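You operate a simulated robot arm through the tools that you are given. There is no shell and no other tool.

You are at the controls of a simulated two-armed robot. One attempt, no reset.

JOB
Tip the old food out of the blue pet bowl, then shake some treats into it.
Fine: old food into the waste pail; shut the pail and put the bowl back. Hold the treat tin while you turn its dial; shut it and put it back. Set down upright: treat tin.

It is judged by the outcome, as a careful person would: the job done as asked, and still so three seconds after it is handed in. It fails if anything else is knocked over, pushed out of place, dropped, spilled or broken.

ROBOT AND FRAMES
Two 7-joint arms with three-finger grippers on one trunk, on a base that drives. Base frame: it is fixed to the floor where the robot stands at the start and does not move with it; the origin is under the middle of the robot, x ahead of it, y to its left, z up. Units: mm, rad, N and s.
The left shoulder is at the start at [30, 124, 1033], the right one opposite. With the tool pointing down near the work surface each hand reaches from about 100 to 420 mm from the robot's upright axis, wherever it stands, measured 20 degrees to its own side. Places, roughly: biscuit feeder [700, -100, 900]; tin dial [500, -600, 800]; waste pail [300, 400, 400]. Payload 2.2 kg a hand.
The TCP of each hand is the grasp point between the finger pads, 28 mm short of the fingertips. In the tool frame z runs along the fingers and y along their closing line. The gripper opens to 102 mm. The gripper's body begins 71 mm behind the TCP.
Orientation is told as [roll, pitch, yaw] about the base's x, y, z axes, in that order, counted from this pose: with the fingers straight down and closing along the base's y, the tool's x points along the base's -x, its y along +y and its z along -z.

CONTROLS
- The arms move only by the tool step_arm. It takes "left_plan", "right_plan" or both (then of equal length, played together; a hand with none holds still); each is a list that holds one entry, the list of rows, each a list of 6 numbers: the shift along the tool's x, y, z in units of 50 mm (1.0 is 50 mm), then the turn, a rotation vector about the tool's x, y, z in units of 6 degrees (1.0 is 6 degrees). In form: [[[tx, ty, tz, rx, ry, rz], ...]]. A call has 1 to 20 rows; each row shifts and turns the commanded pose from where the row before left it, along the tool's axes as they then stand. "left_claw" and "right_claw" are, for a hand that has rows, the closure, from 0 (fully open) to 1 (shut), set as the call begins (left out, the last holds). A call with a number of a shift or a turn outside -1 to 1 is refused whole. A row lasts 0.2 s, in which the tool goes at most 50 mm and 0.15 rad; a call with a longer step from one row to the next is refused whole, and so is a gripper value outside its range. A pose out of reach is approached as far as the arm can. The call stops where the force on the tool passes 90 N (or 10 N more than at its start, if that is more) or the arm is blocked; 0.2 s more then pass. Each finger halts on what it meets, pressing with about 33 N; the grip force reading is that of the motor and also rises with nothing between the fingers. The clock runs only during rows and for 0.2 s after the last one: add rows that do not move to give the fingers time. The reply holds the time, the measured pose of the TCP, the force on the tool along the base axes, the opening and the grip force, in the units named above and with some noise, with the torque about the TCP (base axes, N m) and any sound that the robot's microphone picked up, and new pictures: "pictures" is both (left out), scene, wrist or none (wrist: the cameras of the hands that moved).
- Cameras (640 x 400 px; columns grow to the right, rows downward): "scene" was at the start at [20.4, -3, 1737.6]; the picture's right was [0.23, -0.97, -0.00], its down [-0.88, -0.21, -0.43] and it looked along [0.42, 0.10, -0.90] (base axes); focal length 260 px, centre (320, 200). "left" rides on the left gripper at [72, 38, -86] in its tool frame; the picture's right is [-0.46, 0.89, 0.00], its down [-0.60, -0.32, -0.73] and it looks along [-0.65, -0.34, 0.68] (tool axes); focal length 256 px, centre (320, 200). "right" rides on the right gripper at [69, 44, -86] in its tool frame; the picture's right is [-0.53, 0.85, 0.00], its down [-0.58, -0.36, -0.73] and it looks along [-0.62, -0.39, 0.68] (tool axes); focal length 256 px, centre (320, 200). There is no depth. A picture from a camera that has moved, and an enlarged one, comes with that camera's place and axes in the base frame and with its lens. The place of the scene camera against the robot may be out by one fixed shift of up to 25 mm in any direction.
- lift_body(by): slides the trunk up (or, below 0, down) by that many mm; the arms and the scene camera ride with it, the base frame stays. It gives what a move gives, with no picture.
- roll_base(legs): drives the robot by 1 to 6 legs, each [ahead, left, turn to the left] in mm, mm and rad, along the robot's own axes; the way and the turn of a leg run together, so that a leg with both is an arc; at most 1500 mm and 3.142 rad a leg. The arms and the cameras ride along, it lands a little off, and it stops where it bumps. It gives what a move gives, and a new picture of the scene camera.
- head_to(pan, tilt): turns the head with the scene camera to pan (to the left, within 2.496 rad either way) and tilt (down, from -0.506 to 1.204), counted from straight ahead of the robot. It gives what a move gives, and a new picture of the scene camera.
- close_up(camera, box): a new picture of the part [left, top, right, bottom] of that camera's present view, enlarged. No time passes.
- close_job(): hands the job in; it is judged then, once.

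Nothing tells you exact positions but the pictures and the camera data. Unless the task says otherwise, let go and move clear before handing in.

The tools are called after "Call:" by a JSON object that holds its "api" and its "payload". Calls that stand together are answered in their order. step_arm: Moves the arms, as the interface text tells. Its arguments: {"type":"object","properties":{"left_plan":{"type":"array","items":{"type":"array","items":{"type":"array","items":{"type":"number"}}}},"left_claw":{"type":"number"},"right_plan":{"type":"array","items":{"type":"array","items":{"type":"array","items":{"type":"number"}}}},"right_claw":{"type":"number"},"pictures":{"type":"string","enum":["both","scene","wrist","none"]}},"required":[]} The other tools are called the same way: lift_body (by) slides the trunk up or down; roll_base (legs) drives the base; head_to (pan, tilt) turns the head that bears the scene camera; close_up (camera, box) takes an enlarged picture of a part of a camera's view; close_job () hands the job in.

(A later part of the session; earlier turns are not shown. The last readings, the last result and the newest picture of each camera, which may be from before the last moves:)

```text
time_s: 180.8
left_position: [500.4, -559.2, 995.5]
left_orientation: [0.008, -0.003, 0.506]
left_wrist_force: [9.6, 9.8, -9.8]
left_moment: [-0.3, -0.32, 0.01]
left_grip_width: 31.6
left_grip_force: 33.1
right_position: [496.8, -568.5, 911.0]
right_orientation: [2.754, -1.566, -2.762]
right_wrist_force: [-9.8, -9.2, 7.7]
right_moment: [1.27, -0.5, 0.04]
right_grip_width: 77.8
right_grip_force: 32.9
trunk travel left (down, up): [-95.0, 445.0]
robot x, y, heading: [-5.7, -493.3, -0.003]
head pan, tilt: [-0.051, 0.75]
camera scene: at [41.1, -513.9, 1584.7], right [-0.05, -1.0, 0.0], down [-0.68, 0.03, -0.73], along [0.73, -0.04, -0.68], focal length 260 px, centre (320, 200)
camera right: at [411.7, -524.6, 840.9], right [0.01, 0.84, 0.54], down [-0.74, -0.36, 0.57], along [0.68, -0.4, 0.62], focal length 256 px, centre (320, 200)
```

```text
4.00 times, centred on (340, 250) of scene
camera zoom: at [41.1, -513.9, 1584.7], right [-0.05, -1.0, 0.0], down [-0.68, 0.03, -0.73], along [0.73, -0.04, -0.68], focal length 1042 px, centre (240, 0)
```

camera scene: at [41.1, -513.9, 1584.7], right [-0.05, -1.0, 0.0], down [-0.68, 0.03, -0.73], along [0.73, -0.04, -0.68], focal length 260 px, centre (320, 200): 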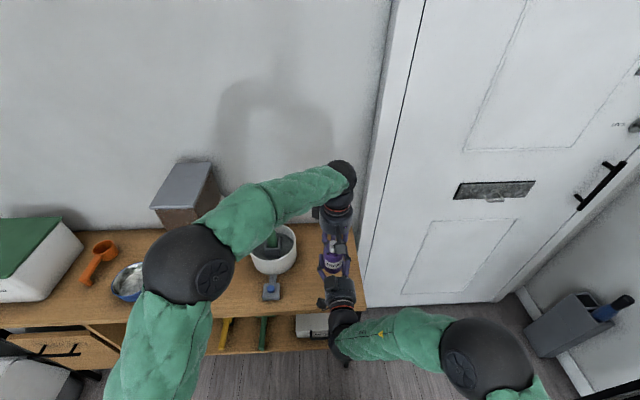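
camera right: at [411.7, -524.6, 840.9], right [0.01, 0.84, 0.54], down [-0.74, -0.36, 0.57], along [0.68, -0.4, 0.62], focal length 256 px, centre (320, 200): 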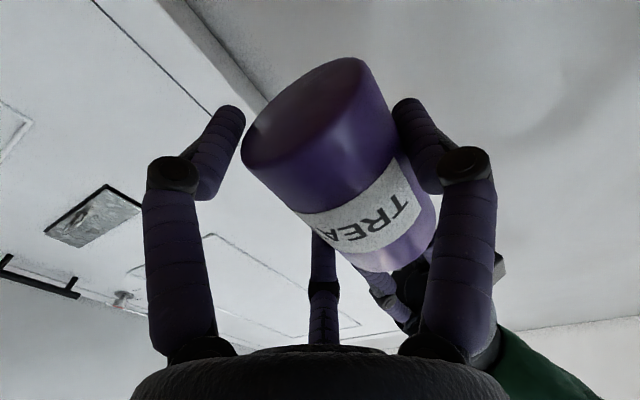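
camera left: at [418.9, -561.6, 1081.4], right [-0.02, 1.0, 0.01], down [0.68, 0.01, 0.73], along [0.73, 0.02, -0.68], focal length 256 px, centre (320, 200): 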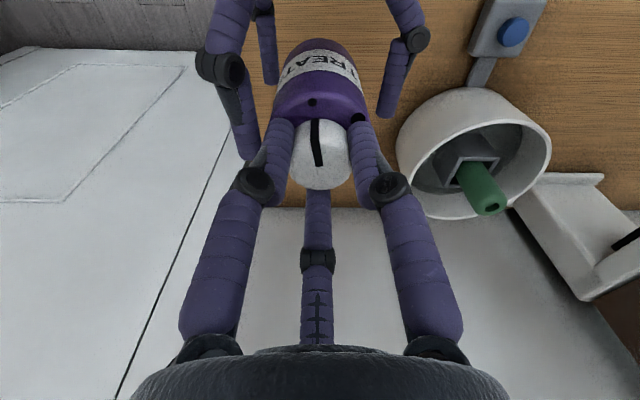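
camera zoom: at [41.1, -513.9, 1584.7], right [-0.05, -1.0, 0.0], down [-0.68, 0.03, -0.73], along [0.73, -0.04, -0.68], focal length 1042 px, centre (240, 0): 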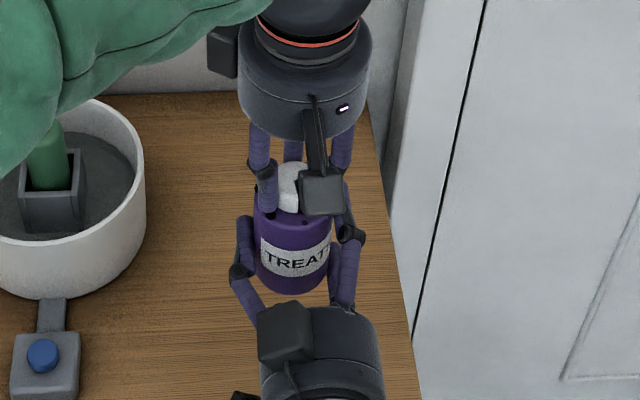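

The right hand holds the body firmly (width 78 mm for the three jaws, full force), just as the geometry predicted. Now I will turn the dial clockwise with the left hand, a small amount first to feel the torque.

Call:
{"api": "step_arm", "payload": {"left_plan": [[[0, 0, 0, 0, 0, 0.7], [0, 0, 0, 0, 0, 0.8], [0, 0, 0, 0, 0, 0.8], [0, 0, 0, 0, 0, 0]]], "pictures": "wrist"}}

Call:
{"api": "close_up", "payload": {"camera": "left", "box": [220, 20, 420, 220]}}

```text
time_s: 181.8
left_position: [499.5, -557.8, 993.9]
left_orientation: [0.011, -0.002, 0.264]
left_wrist_force: [20.1, 15.0, -12.7]
left_moment: [-0.19, -0.69, -0.01]
left_grip_width: 31.6
left_grip_force: 32.8
right_position: [496.6, -568.6, 909.8]
right_orientation: [2.69, -1.568, -2.698]
right_wrist_force: [-20.8, -14.8, 12.0]
right_moment: [1.59, -1.08, 0.19]
right_grip_width: 77.8
right_grip_force: 33.2
trunk travel left (down, up): [-95.0, 445.0]
robot x, y, heading: [0.8, -492.1, -0.001]
head pan, tilt: [-0.051, 0.75]
camera left: at [420.6, -541.5, 1081.0], right [0.22, 0.98, 0.01], down [0.67, -0.15, 0.73], along [0.71, -0.15, -0.68], focal length 256 px, centre (320, 200)
```

left: 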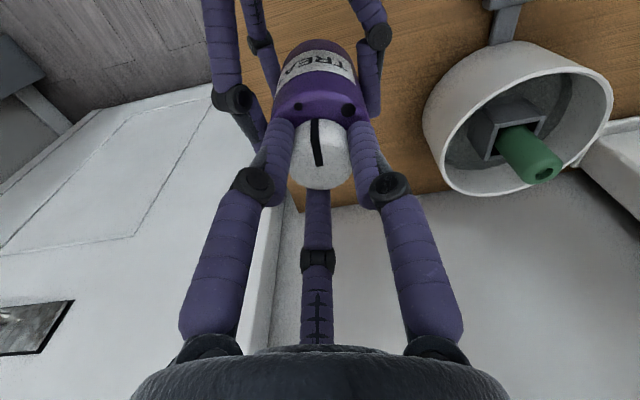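

```text
2.00 times, centred on (320, 120) of left
camera zoom: at [420.6, -541.5, 1081.0], right [0.22, 0.98, 0.01], down [0.67, -0.15, 0.73], along [0.71, -0.15, -0.68], focal length 512 px, centre (320, 360)
```

zoom: 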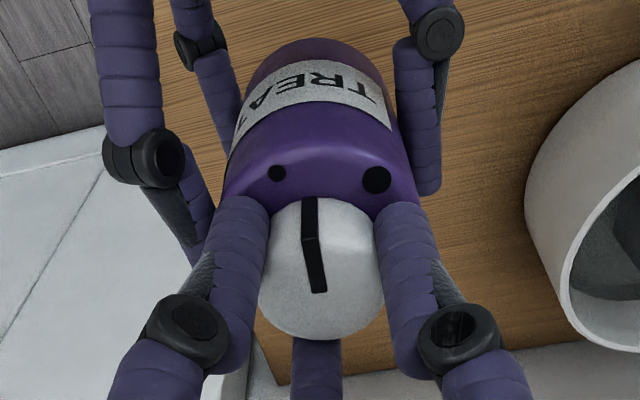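

The dial turns with the left hand while the tin stays put in the right hand: the pointer is leaving the small dot. The hands push on each other with about 25 N, so I will ease the left hand 2 mm in that direction before going on.

Call:
{"api": "step_arm", "payload": {"left_plan": [[[-0.04, 0.02, 0.02, 0, 0, 0], [0, 0, 0, 0, 0, 0]]], "pictures": "none"}}

```text
time_s: 182.4
left_position: [500.5, -558.2, 993.8]
left_orientation: [0.01, 0.001, 0.265]
left_wrist_force: [2.9, 7.7, -5.1]
left_moment: [-0.21, -0.26, -0.01]
left_grip_width: 31.7
left_grip_force: 32.7
right_position: [497.8, -568.4, 910.0]
right_orientation: [2.795, -1.569, -2.8]
right_wrist_force: [-2.6, -7.0, 4.3]
right_moment: [0.9, -0.02, 0.01]
right_grip_width: 77.6
right_grip_force: 33.1
trunk travel left (down, up): [-95.0, 445.0]
robot x, y, heading: [-1.9, -493.0, 0.004]
head pan, tilt: [-0.051, 0.75]
```

That relieved most of it. I will continue the turn toward the medium dot, about 60° in total.

Call:
{"api": "step_arm", "payload": {"left_plan": [[[-0.01, 0.014, 0.01, 0, 0, 0.9], [0, 0, 0, 0, 0, 0.95], [0, 0, 0, 0, 0, 0.95], [0, 0, 0, 0, 0, 0.95], [0, 0, 0, 0, 0, 0]]], "pictures": "none"}}

Call:
{"api": "step_arm", "payload": {"left_plan": [[[0, 0, 0, 0, 0, 0.95], [0, 0, 0, 0, 0, 0.95], [0, 0, 0, 0, 0, 0.95], [0, 0, 0, 0, 0, 0.95], [0, 0, 0, 0, 0, 0]]], "pictures": "wrist"}}

Call:
{"api": "close_up", "payload": {"camera": "left", "box": [220, 20, 420, 220]}}

```text
time_s: 183.6
left_position: [501.5, -556.6, 993.2]
left_orientation: [0.005, 0.003, -0.129]
left_wrist_force: [-9.6, -3.7, 6.1]
left_moment: [-0.99, 0.34, 0.02]
left_grip_width: 31.7
left_grip_force: 33.3
right_position: [494.8, -568.3, 908.4]
right_orientation: [2.612, -1.57, -2.618]
right_wrist_force: [10.3, 4.1, -4.0]
right_moment: [0.54, 0.56, -0.13]
right_grip_width: 76.7
right_grip_force: 33.1
trunk travel left (down, up): [-95.0, 445.0]
robot x, y, heading: [-1.4, -494.1, 0.002]
head pan, tilt: [-0.051, 0.75]
```

```text
time_s: 184.8
left_position: [501.8, -556.8, 993.9]
left_orientation: [0.008, 0.004, -0.527]
left_wrist_force: [-4.5, 7.1, 11.3]
left_moment: [-0.41, 0.22, -0.01]
left_grip_width: 32.2
left_grip_force: 32.9
right_position: [496.9, -570.1, 907.5]
right_orientation: [2.248, -1.569, -2.259]
right_wrist_force: [5.5, -8.0, -11.6]
right_moment: [0.87, 0.23, -0.11]
right_grip_width: 75.5
right_grip_force: 33.0
trunk travel left (down, up): [-95.0, 445.0]
robot x, y, heading: [-2.8, -492.3, -0.001]
head pan, tilt: [-0.051, 0.75]
camera left: at [458.7, -488.2, 1080.1], right [0.85, 0.53, 0.0], down [0.36, -0.58, 0.73], along [0.39, -0.61, -0.69], focal length 256 px, centre (320, 200)
```

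left: 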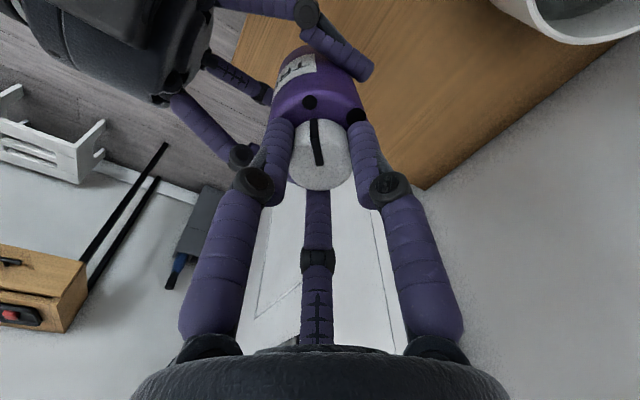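

```text
2.00 times, centred on (320, 120) of left
camera zoom: at [458.7, -488.2, 1080.1], right [0.85, 0.53, 0.0], down [0.36, -0.58, 0.73], along [0.39, -0.61, -0.69], focal length 512 px, centre (320, 360)
```

zoom: 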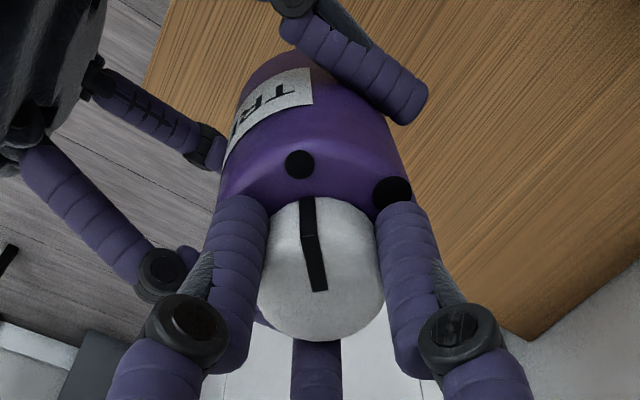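

The pointer is at the medium dot after 59°, and the tin is still held. I will go on toward the large dot so the opening is surely wide enough.

Call:
{"api": "step_arm", "payload": {"left_plan": [[[0, 0, 0, 0, 0, 0.95], [0, 0, 0, 0, 0, 0.95], [0, 0, 0, 0, 0, 0.95], [0, 0, 0, 0, 0, 0.95], [0, 0, 0, 0, 0, 0]]], "pictures": "none"}}

Call:
{"api": "step_arm", "payload": {"left_plan": [[[0, 0, 0, 0, 0, 0.95], [0, 0, 0, 0, 0, 0.95], [0, 0, 0, 0, 0, 0.95], [0, 0, 0, 0, 0, 0.95], [0, 0, 0, 0, 0, 0]]], "pictures": "wrist"}}

Call:
{"api": "close_up", "payload": {"camera": "left", "box": [220, 20, 420, 220]}}

```text
time_s: 186.0
left_position: [501.7, -556.2, 994.2]
left_orientation: [0.003, 0.007, -0.926]
left_wrist_force: [6.2, 15.7, 9.9]
left_moment: [0.11, -0.14, 0.01]
left_grip_width: 31.5
left_grip_force: 33.4
right_position: [495.6, -570.1, 908.3]
right_orientation: [2.603, -1.568, -2.61]
right_wrist_force: [-6.1, -14.8, -10.0]
right_moment: [1.0, -0.26, -0.02]
right_grip_width: 75.5
right_grip_force: 32.6
trunk travel left (down, up): [-95.0, 445.0]
robot x, y, heading: [0.4, -491.5, 0.0]
head pan, tilt: [-0.051, 0.75]
```

```text
time_s: 187.2
left_position: [501.0, -556.1, 993.3]
left_orientation: [0.0, 0.008, -1.323]
left_wrist_force: [9.7, 11.4, 10.3]
left_moment: [-0.23, -0.52, 0.03]
left_grip_width: 32.0
left_grip_force: 33.6
right_position: [496.4, -568.9, 909.0]
right_orientation: [2.665, -1.567, -2.672]
right_wrist_force: [-9.7, -11.5, -8.7]
right_moment: [1.08, -0.21, 0.06]
right_grip_width: 75.5
right_grip_force: 33.0
trunk travel left (down, up): [-95.0, 445.0]
robot x, y, heading: [-1.2, -492.0, 0.002]
head pan, tilt: [-0.051, 0.75]
camera left: at [520.9, -477.3, 1079.7], right [0.97, -0.23, 0.0], down [-0.16, -0.67, 0.73], along [-0.17, -0.71, -0.69], focal length 256 px, centre (320, 200)
```

left: 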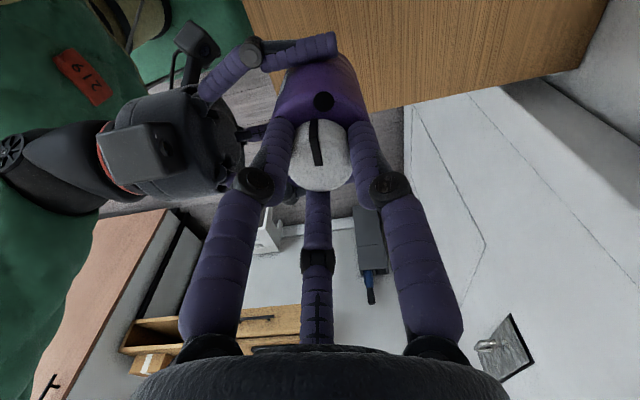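

```text
2.00 times, centred on (320, 120) of left
camera zoom: at [520.9, -477.3, 1079.7], right [0.97, -0.23, 0.0], down [-0.16, -0.67, 0.73], along [-0.17, -0.71, -0.69], focal length 512 px, centre (320, 360)
```

zoom: 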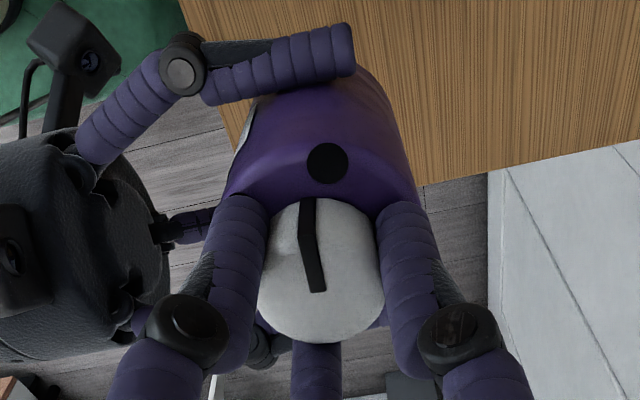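

The pointer is now close to the large dot after 105°, so the tin is open. I will let go of the dial and lift the left hand straight up and clear.

Call:
{"api": "step_arm", "payload": {"left_plan": [[[0, 0, 0, 0, 0, 0], [0, 0, 0, 0, 0, 0], [0, 0, -0.3, 0, 0, 0], [0, 0, -0.5, 0, 0, 0], [0, 0, -0.5, 0, 0, 0], [0, 0, 0, 0, 0, 0]]], "left_claw": 0.5, "pictures": "both"}}

Call:
{"api": "close_up", "payload": {"camera": "left", "box": [220, 20, 420, 220]}}

Call:
{"api": "close_up", "payload": {"camera": "scene", "box": [290, 190, 390, 290]}}

```text
time_s: 188.6
left_position: [500.8, -555.9, 1056.7]
left_orientation: [0.0, 0.008, -1.323]
left_wrist_force: [0.5, 0.5, -0.7]
left_moment: [0.01, 0.05, 0.0]
left_grip_width: 51.1
left_grip_force: 0.1
right_position: [495.9, -569.0, 909.5]
right_orientation: [2.792, -1.565, -2.801]
right_wrist_force: [-0.2, -0.1, -1.8]
right_moment: [0.01, 0.01, 0.01]
right_grip_width: 68.7
right_grip_force: 32.5
trunk travel left (down, up): [-95.0, 445.0]
robot x, y, heading: [-0.6, -491.2, -0.001]
head pan, tilt: [-0.051, 0.75]
camera scene: at [41.2, -513.9, 1584.7], right [-0.05, -1.0, 0.0], down [-0.68, 0.03, -0.73], along [0.73, -0.04, -0.68], focal length 260 px, centre (320, 200)
camera left: at [519.1, -476.8, 1143.4], right [0.97, -0.23, 0.0], down [-0.16, -0.67, 0.73], along [-0.17, -0.71, -0.69], focal length 256 px, centre (320, 200)
```

scene: 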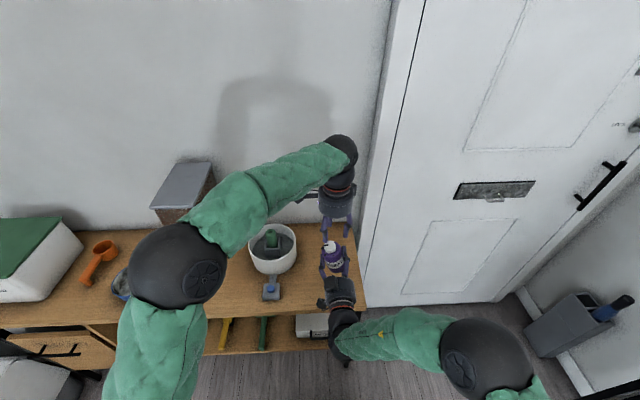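
left: 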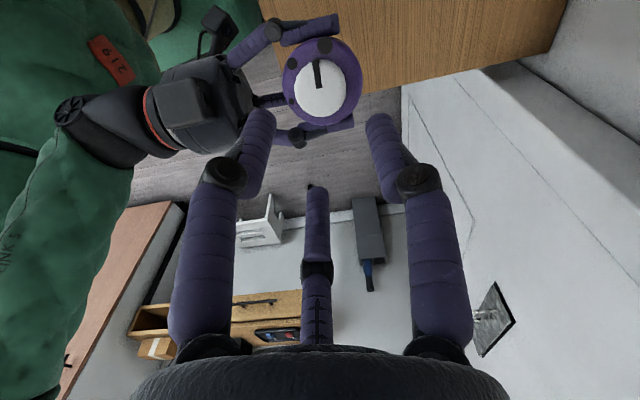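

```text
2.00 times, centred on (320, 120) of left
camera zoom: at [519.1, -476.8, 1143.4], right [0.97, -0.23, 0.0], down [-0.16, -0.67, 0.73], along [-0.17, -0.71, -0.69], focal length 512 px, centre (320, 360)
```

zoom: 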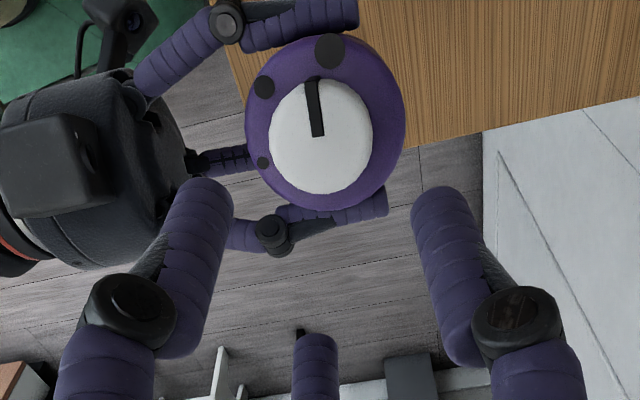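

```text
4.00 times, centred on (340, 240) of scene
camera zoom: at [41.2, -513.9, 1584.7], right [-0.05, -1.0, 0.0], down [-0.68, 0.03, -0.73], along [0.73, -0.04, -0.68], focal length 1042 px, centre (240, 40)
```

zoom: 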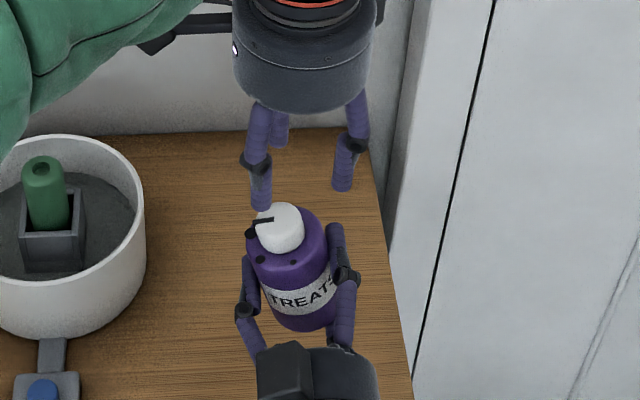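

The tin is held by the right hand alone now, but it settled with a lean of about 15° to the left. I will look closer to judge whether the grip is secure.

Call:
{"api": "close_up", "payload": {"camera": "right", "box": [120, 0, 560, 300]}}

Call:
{"api": "close_up", "payload": {"camera": "scene", "box": [310, 230, 370, 290]}}

Call:
{"api": "step_arm", "payload": {"right_plan": [[[0, 0, 0, 0, 0, 0], [0, 0, 0, 0, 0, 0]]], "pictures": "wrist"}}

```text
1.33 times, centred on (340, 150) of right
camera zoom: at [411.3, -524.4, 840.3], right [0.0, 0.84, 0.54], down [-0.74, -0.36, 0.57], along [0.68, -0.4, 0.62], focal length 341 px, centre (293, 267)
```

zoom: 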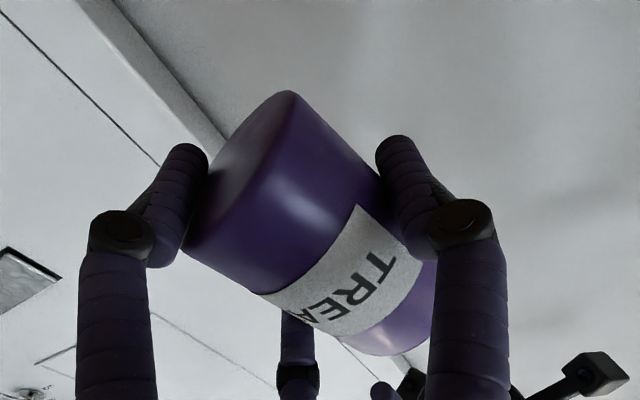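

```text
6.67 times, centred on (340, 260) of scene
camera zoom: at [41.2, -513.9, 1584.7], right [-0.05, -1.0, 0.0], down [-0.68, 0.03, -0.73], along [0.73, -0.04, -0.68], focal length 1736 px, centre (187, -200)
```

zoom: 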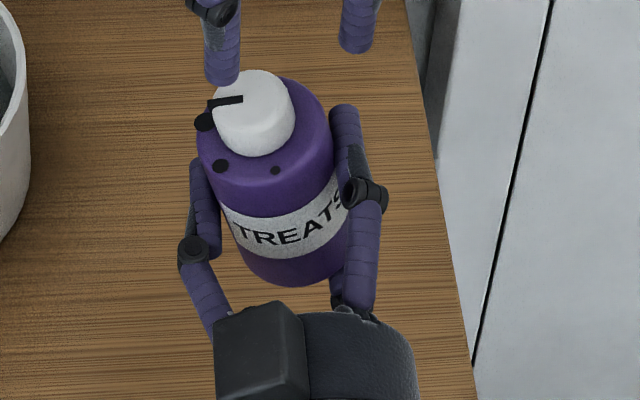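

```text
time_s: 189.2
left_position: [499.9, -555.5, 1056.1]
left_orientation: [0.0, 0.007, -1.322]
left_wrist_force: [0.5, 0.8, 0.0]
left_moment: [-0.02, -0.02, -0.03]
left_grip_width: 51.3
left_grip_force: 0.0
right_position: [496.3, -568.7, 909.4]
right_orientation: [2.793, -1.567, -2.8]
right_wrist_force: [0.2, 0.5, -1.4]
right_moment: [0.0, 0.02, -0.03]
right_grip_width: 68.9
right_grip_force: 32.9
trunk travel left (down, up): [-95.0, 445.0]
robot x, y, heading: [0.8, -492.8, -0.002]
head pan, tilt: [-0.051, 0.75]
camera right: at [411.2, -524.4, 840.4], right [0.0, 0.84, 0.54], down [-0.74, -0.36, 0.57], along [0.68, -0.4, 0.62], focal length 256 px, centre (320, 200)
```

right: 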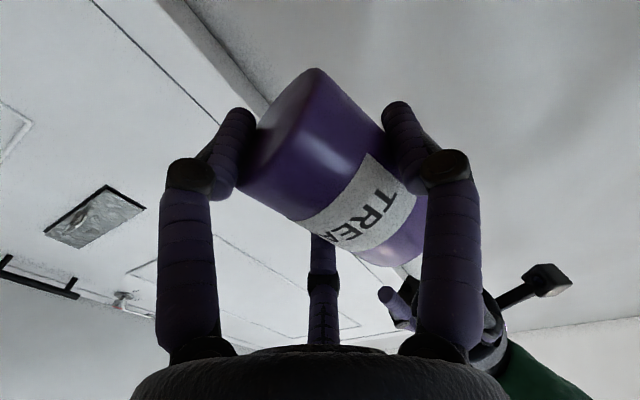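

The tin sits stably in the jaws (width steady at 69 mm, force 33 N), so I can work with the lean. I will move the left hand clear to the left, then back off from the bench and slide across toward the bowl.

Call:
{"api": "step_arm", "payload": {"left_plan": [[[0, 0, -0.6, 0, 0, 0], [0.7, 0.18, 0, 0, 0, 0], [0.9, 0.23, 0, 0, 0, 0], [0.9, 0.23, 0, 0, 0, 0], [0.9, 0.23, 0, 0, 0, 0], [0.7, 0.18, 0, 0, 0, 0], [0, 0, 0, 0, 0, 0]]], "pictures": "none"}}

Call:
{"api": "roll_base", "payload": {"legs": [[-250, 0, 0]]}}

Call:
{"api": "roll_base", "payload": {"legs": [[0, 634, 0]]}}

```text
time_s: 190.8
left_position: [501.4, -342.6, 1087.8]
left_orientation: [0.0, 0.008, -1.321]
left_wrist_force: [0.2, -0.6, 0.2]
left_moment: [0.03, 0.02, 0.0]
left_grip_width: 51.0
left_grip_force: 0.0
right_position: [496.5, -569.3, 909.7]
right_orientation: [2.772, -1.568, -2.778]
right_wrist_force: [0.2, 0.0, -2.4]
right_moment: [-0.01, -0.03, 0.05]
right_grip_width: 68.5
right_grip_force: 33.2
trunk travel left (down, up): [-95.0, 445.0]
robot x, y, heading: [-7.3, -490.6, -0.0]
head pan, tilt: [-0.051, 0.75]
```

```text
time_s: 192.7
left_position: [248.8, -346.0, 1090.1]
left_orientation: [0.001, 0.009, -1.329]
left_wrist_force: [-1.5, 0.9, 0.6]
left_moment: [-0.02, -0.05, -0.01]
left_grip_width: 50.9
left_grip_force: 0.1
right_position: [243.1, -571.9, 910.8]
right_orientation: [2.88, -1.566, -2.897]
right_wrist_force: [-0.8, 0.4, -1.4]
right_moment: [-0.04, 0.03, 0.01]
right_grip_width: 68.3
right_grip_force: 33.1
trunk travel left (down, up): [-95.0, 445.0]
robot x, y, heading: [-257.8, -494.3, -0.006]
head pan, tilt: [-0.051, 0.75]
camera scene: at [-212.7, -513.7, 1584.7], right [-0.06, -1.0, 0.0], down [-0.68, 0.04, -0.73], along [0.73, -0.04, -0.68], focal length 260 px, centre (320, 200)
```

scene: 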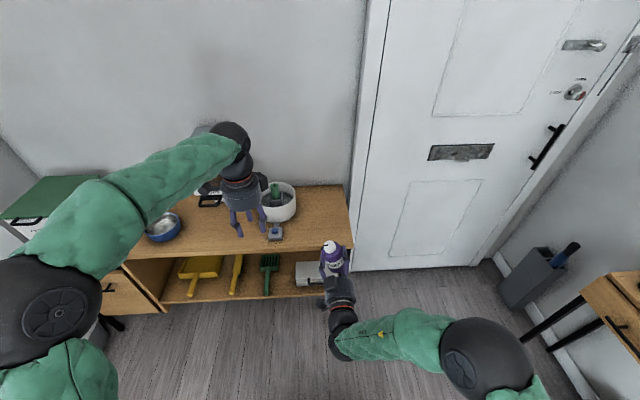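

```text
time_s: 196.2
left_position: [255.4, 288.1, 1089.4]
left_orientation: [0.0, 0.006, -1.331]
left_wrist_force: [0.3, 0.5, 0.1]
left_moment: [-0.03, 0.0, 0.03]
left_grip_width: 51.3
left_grip_force: 0.0
right_position: [248.6, 61.6, 909.8]
right_orientation: [2.963, -1.566, -2.984]
right_wrist_force: [-0.1, 0.1, -1.8]
right_moment: [-0.04, 0.01, 0.02]
right_grip_width: 67.9
right_grip_force: 32.9
trunk travel left (down, up): [-95.0, 445.0]
robot x, y, heading: [-248.2, 140.1, -0.008]
head pan, tilt: [-0.051, 0.75]
camera scene: at [-206.5, 121.9, 1584.7], right [-0.06, -1.0, 0.0], down [-0.68, 0.04, -0.73], along [0.73, -0.04, -0.68], focal length 260 px, centre (320, 200)
```

scene: 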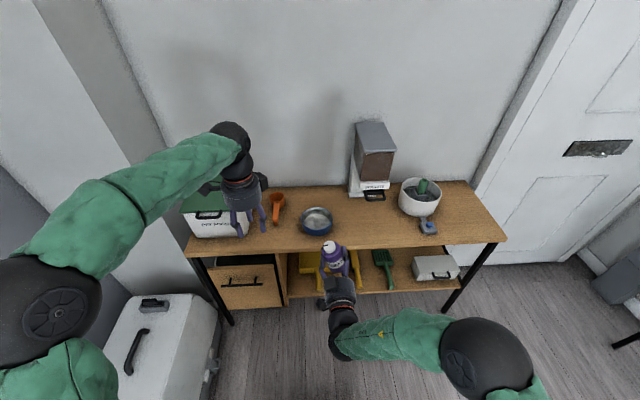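

I am in front of the bowl, still back from the bench. The grip width has crept from 69 to 68 mm, so I will check the tin's attitude before going on.

Call:
{"api": "close_up", "payload": {"camera": "scene", "box": [300, 220, 380, 300]}}

Call:
{"api": "close_up", "payload": {"camera": "right", "box": [120, 0, 560, 300]}}

```text
5.00 times, centred on (340, 260) of scene
camera zoom: at [-206.5, 121.9, 1584.7], right [-0.06, -1.0, 0.0], down [-0.68, 0.04, -0.73], along [0.73, -0.04, -0.68], focal length 1302 px, centre (220, -100)
```

zoom: 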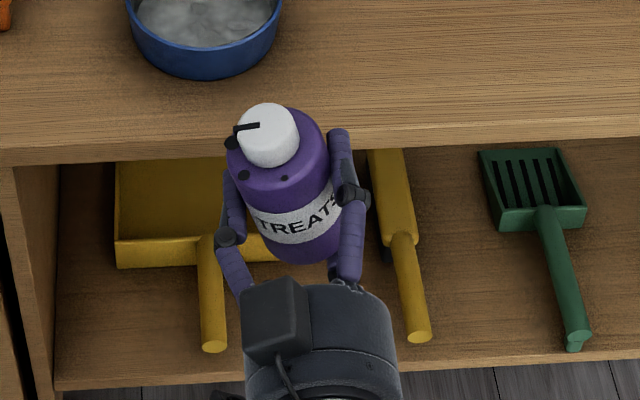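

```text
1.33 times, centred on (340, 150) of right
camera zoom: at [163.3, 107.3, 840.4], right [0.01, 0.84, 0.53], down [-0.74, -0.35, 0.57], along [0.67, -0.4, 0.62], focal length 341 px, centre (293, 267)
```

zoom: 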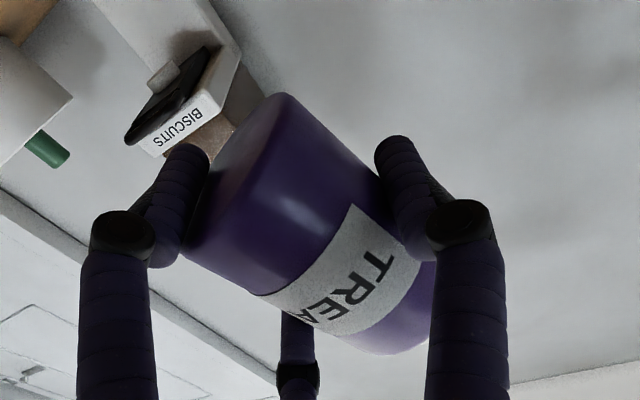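

The tin leans about 20° now and is settling into a symmetric hold between two fingers with the third under its base, which is still secure. I will drive forward over the bowl.

Call:
{"api": "roll_base", "payload": {"legs": [[258, 0, 0.008]]}}

Call:
{"api": "close_up", "payload": {"camera": "scene", "box": [270, 200, 390, 300]}}

Call:
{"api": "close_up", "payload": {"camera": "left", "box": [0, 0, 640, 399]}}

```text
time_s: 198.1
left_position: [512.7, 289.7, 1087.6]
left_orientation: [-0.001, 0.005, -1.327]
left_wrist_force: [0.2, 0.7, -0.2]
left_moment: [-0.01, 0.0, -0.02]
left_grip_width: 51.0
left_grip_force: 0.0
right_position: [507.9, 62.2, 909.3]
right_orientation: [2.697, -1.569, -2.71]
right_wrist_force: [0.6, -0.7, -1.2]
right_moment: [-0.01, 0.0, 0.02]
right_grip_width: 68.0
right_grip_force: 34.1
trunk travel left (down, up): [-95.0, 445.0]
robot x, y, heading: [10.7, 143.3, -0.004]
head pan, tilt: [-0.051, 0.75]
camera scene: at [52.8, 120.0, 1584.6], right [-0.05, -1.0, 0.0], down [-0.68, 0.04, -0.73], along [0.73, -0.04, -0.68], focal length 260 px, centre (320, 200)
```

scene: 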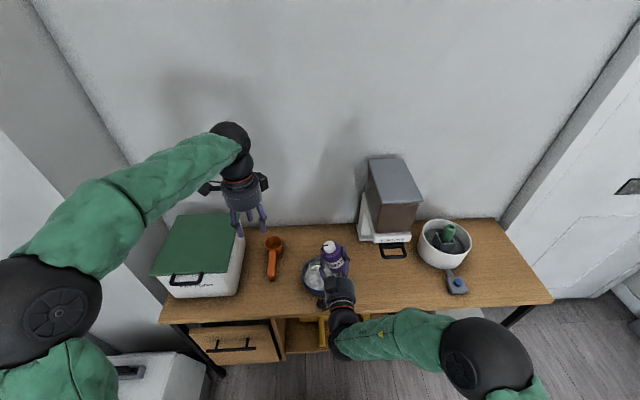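

```text
4.00 times, centred on (330, 250) of scene
camera zoom: at [52.8, 120.0, 1584.6], right [-0.05, -1.0, 0.0], down [-0.68, 0.04, -0.73], along [0.73, -0.04, -0.68], focal length 1042 px, centre (280, 0)
```

zoom: 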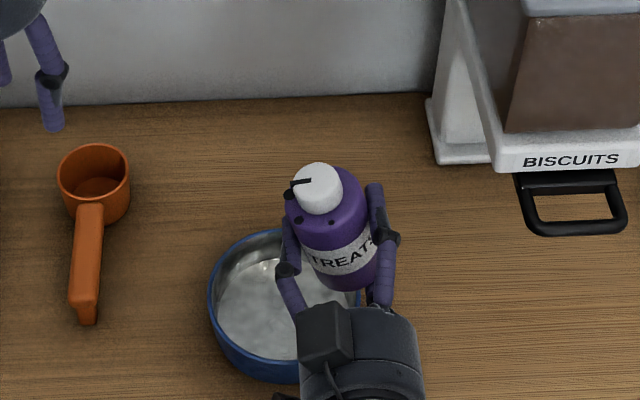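

```text
1.00 times, centred on (320, 200) of left (not enlarged: the box is as wide or as high as the picture)
camera zoom: at [532.5, 367.6, 1175.0], right [0.97, -0.24, 0.0], down [-0.16, -0.67, 0.73], along [-0.17, -0.71, -0.69], focal length 256 px, centre (320, 200)
```

zoom: 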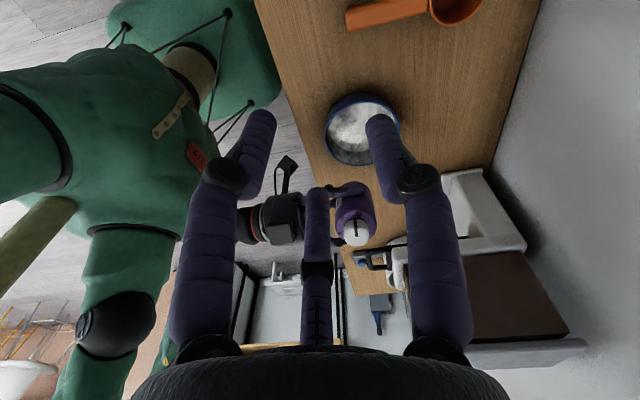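

The left camera now watches the bowl and tin from the side, which is ideal for monitoring. I will move the right hand to pouring position near [535, 62, 880] and roll the first 54° to the left.

Call:
{"api": "step_arm", "payload": {"right_plan": [[[0, 0, 0.27, 0, 0, 0], [0.3, 0, 0.27, 0, 0, 0], [0.3, 0, 0, 0, 0, 0], [0, 0, 0, 0, 0, 0]]], "pictures": "none"}}

Call:
{"api": "step_arm", "payload": {"right_plan": [[[0, 0, 0, 0, 0, -0.7], [0, 0, 0, 0, 0, -0.9], [0, 0, 0, 0, 0, -0.9], [0, 0, 0, 0, 0, -0.9], [0, 0, 0, 0, 0, -0.9], [0, 0, 0, 0, 0, -0.9], [0, 0, 0, 0, 0, -0.9], [0, 0, 0, 0, 0, -0.9], [0, 0, 0, 0, 0, -0.9], [0, 0, 0, 0, 0, -0.9], [0, 0, 0, 0, 0, 0]]], "pictures": "scene"}}

Call:
{"api": "close_up", "payload": {"camera": "left", "box": [200, 60, 520, 280]}}

```text
time_s: 199.1
left_position: [512.1, 289.8, 1089.2]
left_orientation: [0.0, 0.008, -1.326]
left_wrist_force: [-0.5, -0.1, -0.7]
left_moment: [-0.01, 0.0, 0.02]
left_grip_width: 51.1
left_grip_force: 0.1
right_position: [531.6, 75.3, 885.5]
right_orientation: [1.888, -1.571, -1.908]
right_wrist_force: [0.6, -0.4, -2.1]
right_moment: [0.0, 0.0, 0.03]
right_grip_width: 67.8
right_grip_force: 33.4
right hand out of reach, approached as far as the arm can: row 2, 3
trunk travel left (down, up): [-95.0, 445.0]
robot x, y, heading: [8.5, 142.0, -0.004]
head pan, tilt: [-0.051, 0.75]
```

```text
time_s: 201.5
left_position: [511.8, 289.7, 1089.1]
left_orientation: [0.0, 0.006, -1.326]
left_wrist_force: [0.7, -1.0, 0.3]
left_moment: [0.01, -0.04, 0.04]
left_grip_width: 50.8
left_grip_force: 0.0
right_position: [528.6, 76.7, 884.5]
right_orientation: [-1.571, -0.648, 1.555]
right_wrist_force: [-0.2, 1.2, -1.6]
right_moment: [0.0, 0.03, -0.02]
right_grip_width: 67.7
right_grip_force: 33.1
right hand out of reach, approached as far as the arm can: row 9
trunk travel left (down, up): [-95.0, 445.0]
robot x, y, heading: [9.5, 145.3, -0.003]
head pan, tilt: [-0.051, 0.75]
camera scene: at [51.6, 120.0, 1584.7], right [-0.05, -1.0, 0.0], down [-0.68, 0.04, -0.73], along [0.73, -0.04, -0.68], focal length 260 px, centre (320, 200)
```

scene: 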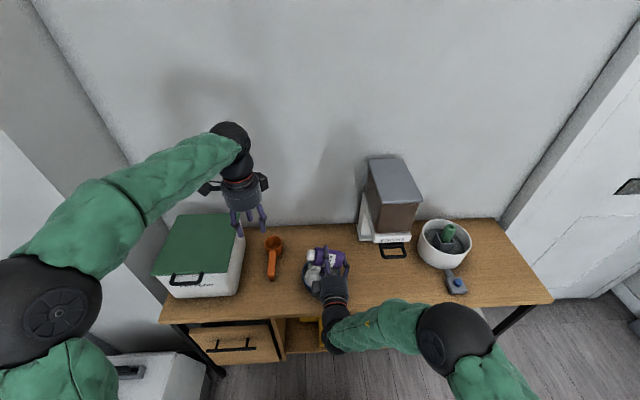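

```text
1.82 times, centred on (360, 170) of left
camera zoom: at [531.6, 367.6, 1175.4], right [0.97, -0.24, 0.0], down [-0.16, -0.67, 0.73], along [-0.17, -0.71, -0.69], focal length 465 px, centre (247, 254)
```

zoom: 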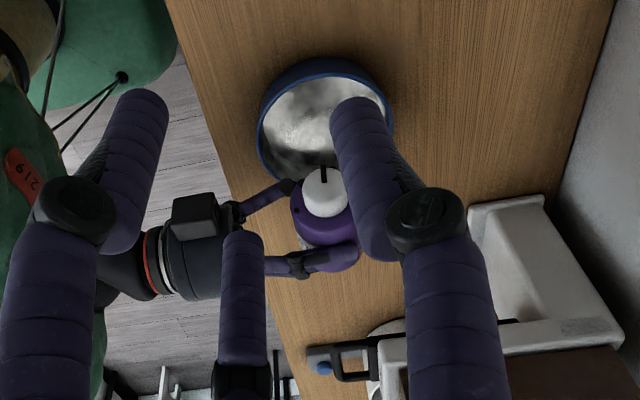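

The tin is tipped about 75° with its mouth over the bowl's near half and nothing has come out yet. I will shift 12 mm to the right and tip another 24°, then look again.

Call:
{"api": "step_arm", "payload": {"right_plan": [[[0.19, -0.144, 0, 0, 0, -0.6], [0, 0, 0, 0, 0, -0.9], [0, 0, 0, 0, 0, -0.9], [0, 0, 0, 0, 0, -0.9], [0, 0, 0, 0, 0, -0.7], [0, 0, 0, 0, 0, 0]]], "pictures": "scene"}}

Call:
{"api": "close_up", "payload": {"camera": "left", "box": [200, 60, 520, 280]}}

Call:
{"api": "close_up", "payload": {"camera": "scene", "box": [270, 220, 390, 320]}}

```text
time_s: 202.9
left_position: [512.1, 289.6, 1089.2]
left_orientation: [-0.001, 0.007, -1.324]
left_wrist_force: [-1.0, -0.3, -0.2]
left_moment: [0.02, 0.01, -0.02]
left_grip_width: 50.9
left_grip_force: 0.0
right_position: [520.8, 75.8, 880.5]
right_orientation: [-1.571, -0.232, 1.555]
right_wrist_force: [0.6, 0.1, -0.9]
right_moment: [-0.03, 0.0, 0.0]
right_grip_width: 67.7
right_grip_force: 33.3
right hand out of reach, approached as far as the arm can: row 1
trunk travel left (down, up): [-95.0, 445.0]
robot x, y, heading: [6.4, 140.0, -0.004]
head pan, tilt: [-0.051, 0.75]
camera scene: at [51.6, 120.0, 1584.7], right [-0.05, -1.0, 0.0], down [-0.68, 0.04, -0.73], along [0.73, -0.04, -0.68], focal length 260 px, centre (320, 200)
```

scene: 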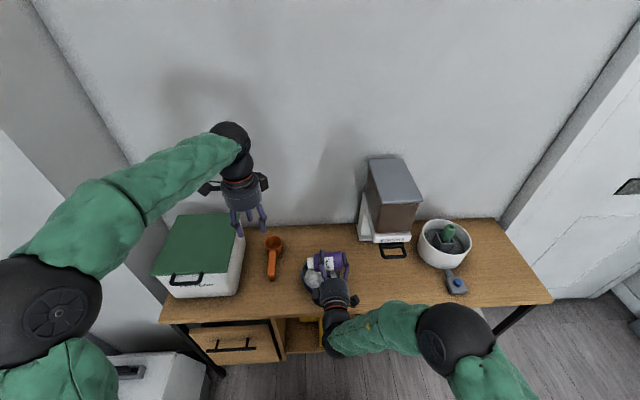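

```text
1.82 times, centred on (360, 170) of left
camera zoom: at [531.6, 367.6, 1175.5], right [0.97, -0.24, 0.0], down [-0.16, -0.67, 0.73], along [-0.17, -0.71, -0.69], focal length 465 px, centre (247, 254)
```

zoom: 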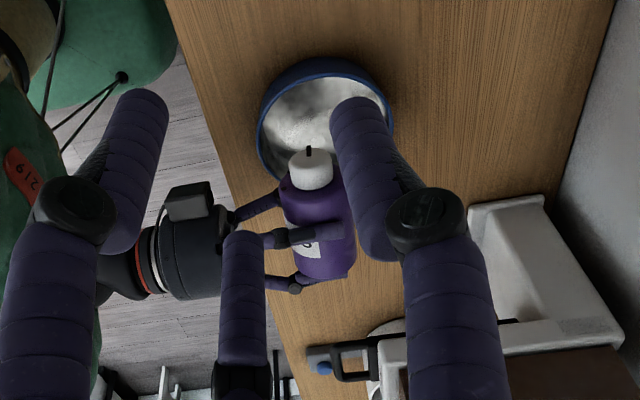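

```text
4.00 times, centred on (330, 270) of scene
camera zoom: at [51.6, 120.0, 1584.7], right [-0.05, -1.0, 0.0], down [-0.68, 0.04, -0.73], along [0.73, -0.04, -0.68], focal length 1042 px, centre (280, -80)
```

zoom: 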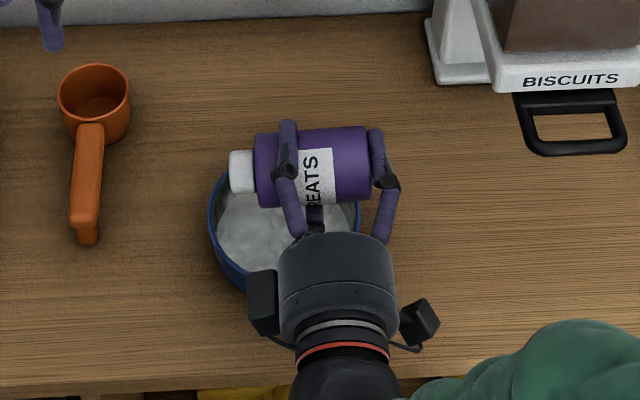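

The tin is now level, its mouth over the bowl but some 30–40 mm left of centre. I will shift the base slightly right and forward so that the mouth is nearer the middle before tipping on.

Call:
{"api": "roll_base", "payload": {"legs": [[10, -26, 0]]}}

Call:
{"api": "close_up", "payload": {"camera": "scene", "box": [270, 220, 390, 320]}}

Call:
{"api": "close_up", "payload": {"camera": "left", "box": [200, 60, 520, 280]}}

```text
time_s: 203.7
left_position: [522.0, 263.0, 1088.7]
left_orientation: [0.0, 0.01, -1.328]
left_wrist_force: [0.5, 0.2, 0.3]
left_moment: [0.08, 0.01, 0.02]
left_grip_width: 51.0
left_grip_force: 0.2
right_position: [530.6, 50.2, 881.6]
right_orientation: [-1.571, -0.232, 1.555]
right_wrist_force: [-0.4, -1.2, -1.5]
right_moment: [0.03, -0.03, 0.08]
right_grip_width: 67.6
right_grip_force: 32.7
trunk travel left (down, up): [-95.0, 445.0]
robot x, y, heading: [15.9, 116.2, -0.002]
head pan, tilt: [-0.051, 0.75]
camera scene: at [62.1, 92.3, 1584.6], right [-0.05, -1.0, 0.0], down [-0.68, 0.04, -0.73], along [0.73, -0.04, -0.68], focal length 260 px, centre (320, 200)
```

scene: 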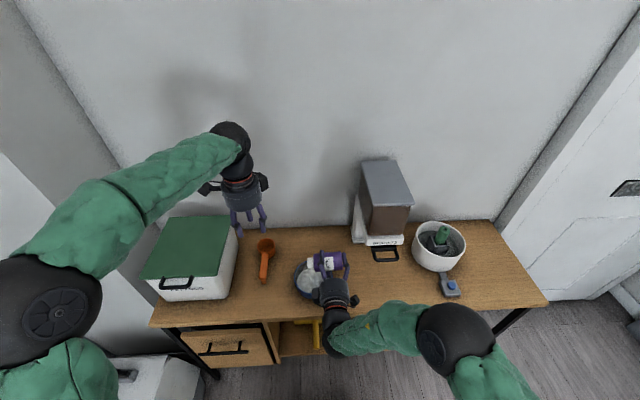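

```text
4.00 times, centred on (330, 270) of scene
camera zoom: at [62.1, 92.3, 1584.6], right [-0.05, -1.0, 0.0], down [-0.68, 0.04, -0.73], along [0.73, -0.04, -0.68], focal length 1042 px, centre (280, -80)
```

zoom: 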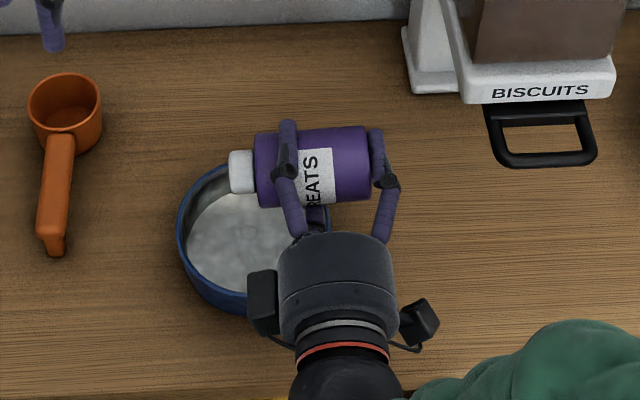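

```text
1.82 times, centred on (360, 170) of left
camera zoom: at [541.8, 340.4, 1175.3], right [0.97, -0.24, 0.0], down [-0.16, -0.67, 0.73], along [-0.17, -0.7, -0.69], focal length 465 px, centre (247, 254)
```

zoom: 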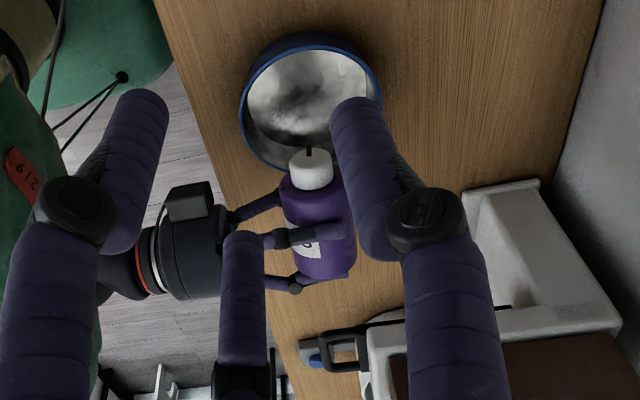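

The mouth is now within about 15 mm of the bowl's centre. I will tip a further 24° and watch for treats.

Call:
{"api": "step_arm", "payload": {"right_plan": [[[0, 0, 0, 0, 0, -0.8], [0, 0, 0, 0, 0, -0.8], [0, 0, 0, 0, 0, -0.8], [0, 0, 0, 0, 0, -0.8], [0, 0, 0, 0, 0, -0.8], [0, 0, 0, 0, 0, 0]]], "pictures": "scene"}}

Call:
{"api": "close_up", "payload": {"camera": "left", "box": [200, 60, 520, 280]}}

Call:
{"api": "close_up", "payload": {"camera": "scene", "box": [270, 220, 390, 320]}}

```text
time_s: 205.1
left_position: [521.4, 263.6, 1088.3]
left_orientation: [-0.001, 0.008, -1.325]
left_wrist_force: [0.4, 0.1, -0.9]
left_moment: [-0.02, -0.01, 0.02]
left_grip_width: 51.0
left_grip_force: 0.1
right_position: [529.8, 50.3, 880.7]
right_orientation: [-1.573, 0.187, 1.554]
right_wrist_force: [0.1, 0.0, -1.1]
right_moment: [-0.04, 0.03, 0.0]
right_grip_width: 67.4
right_grip_force: 33.1
trunk travel left (down, up): [-95.0, 445.0]
robot x, y, heading: [19.8, 115.0, 0.001]
head pan, tilt: [-0.051, 0.75]
camera scene: at [61.3, 94.2, 1584.7], right [-0.05, -1.0, 0.0], down [-0.68, 0.04, -0.73], along [0.73, -0.04, -0.68], focal length 260 px, centre (320, 200)
```

scene: 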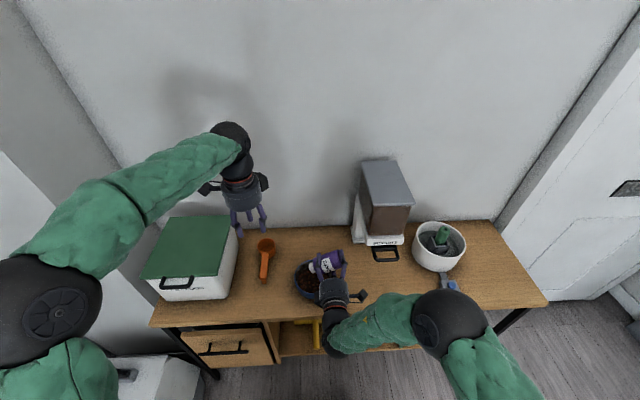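

```text
1.82 times, centred on (360, 170) of left
camera zoom: at [541.3, 341.8, 1175.3], right [0.97, -0.24, 0.0], down [-0.16, -0.67, 0.73], along [-0.17, -0.71, -0.69], focal length 465 px, centre (247, 254)
```

zoom: 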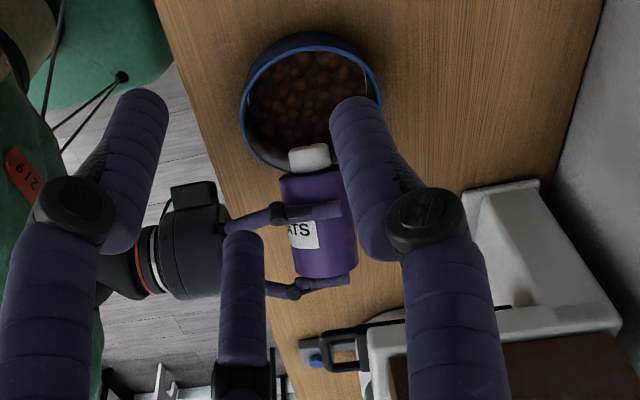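

```text
4.00 times, centred on (330, 270) of scene
camera zoom: at [61.3, 94.2, 1584.7], right [-0.05, -1.0, 0.0], down [-0.68, 0.04, -0.73], along [0.73, -0.04, -0.68], focal length 1042 px, centre (280, -80)
```

zoom: 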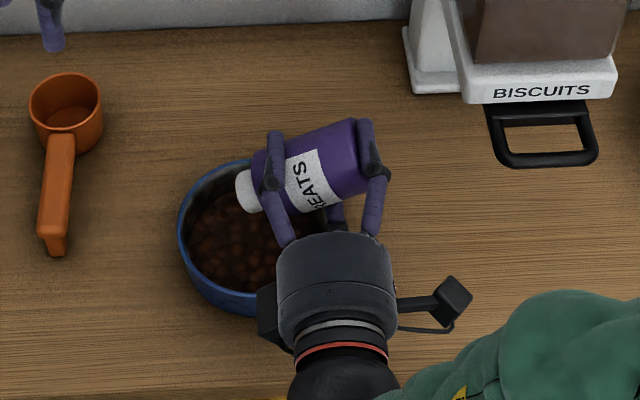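

Treats have poured in and the bowl already holds a good portion. I will tip the tin back at once.

Call:
{"api": "step_arm", "payload": {"right_plan": [[[0, 0, 0, 0, 0, 1], [0, 0, 0, 0, 0, 1], [0, 0, 0, 0, 0, 1], [0, 0, 0, 0, 0, 1], [0, 0, 0, 0, 0, 1], [0, 0, 0, 0, 0, 1], [0, 0, 0, 0, 0, 1], [0, 0, 0, 0, 0, 1], [0, 0, 0, 0, 0, 1], [0, 0, 0, 0, 0, 1], [0, 0, 0, 0, 0, 0]]], "pictures": "scene"}}

Call:
{"api": "close_up", "payload": {"camera": "left", "box": [200, 60, 520, 280]}}

Call:
{"api": "close_up", "payload": {"camera": "scene", "box": [270, 220, 390, 320]}}

```text
time_s: 207.5
left_position: [520.4, 262.0, 1089.7]
left_orientation: [0.0, 0.007, -1.326]
left_wrist_force: [-0.5, 0.3, 0.9]
left_moment: [0.01, 0.0, 0.01]
left_grip_width: 51.0
left_grip_force: 0.0
right_position: [529.9, 50.1, 880.7]
right_orientation: [-1.574, -0.859, 1.555]
right_wrist_force: [0.2, -0.9, -1.4]
right_moment: [-0.02, 0.02, -0.02]
right_grip_width: 67.2
right_grip_force: 32.8
trunk travel left (down, up): [-95.0, 445.0]
robot x, y, heading: [15.9, 114.8, -0.001]
head pan, tilt: [-0.051, 0.75]
camera scene: at [61.3, 94.2, 1584.7], right [-0.05, -1.0, 0.0], down [-0.68, 0.04, -0.73], along [0.73, -0.04, -0.68], focal length 260 px, centre (320, 200)
```

scene: 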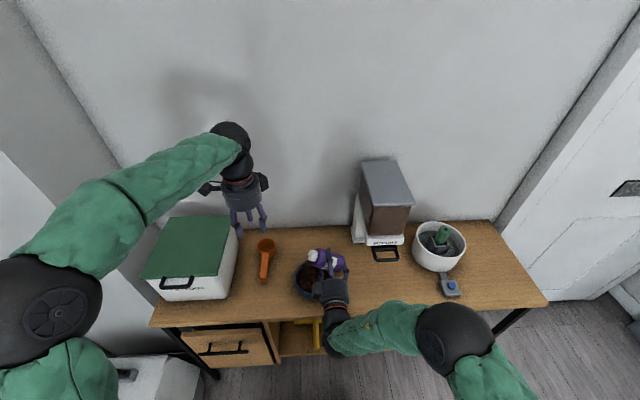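

```text
1.82 times, centred on (360, 170) of left
camera zoom: at [541.3, 341.9, 1175.3], right [0.97, -0.24, 0.0], down [-0.16, -0.67, 0.73], along [-0.17, -0.71, -0.69], focal length 465 px, centre (247, 254)
```

zoom: 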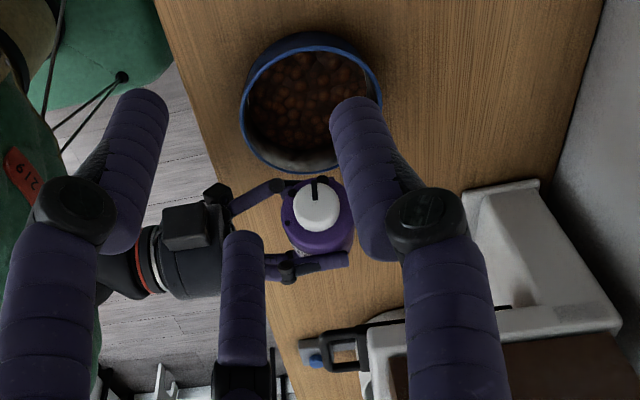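

```text
4.00 times, centred on (330, 270) of scene
camera zoom: at [61.3, 94.2, 1584.7], right [-0.05, -1.0, 0.0], down [-0.68, 0.04, -0.73], along [0.73, -0.04, -0.68], focal length 1042 px, centre (280, -80)
```

zoom: 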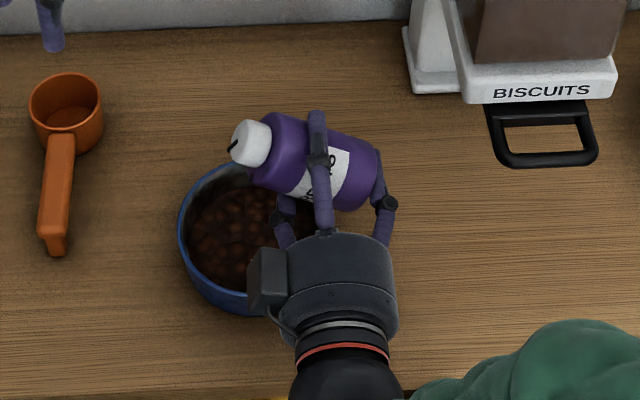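

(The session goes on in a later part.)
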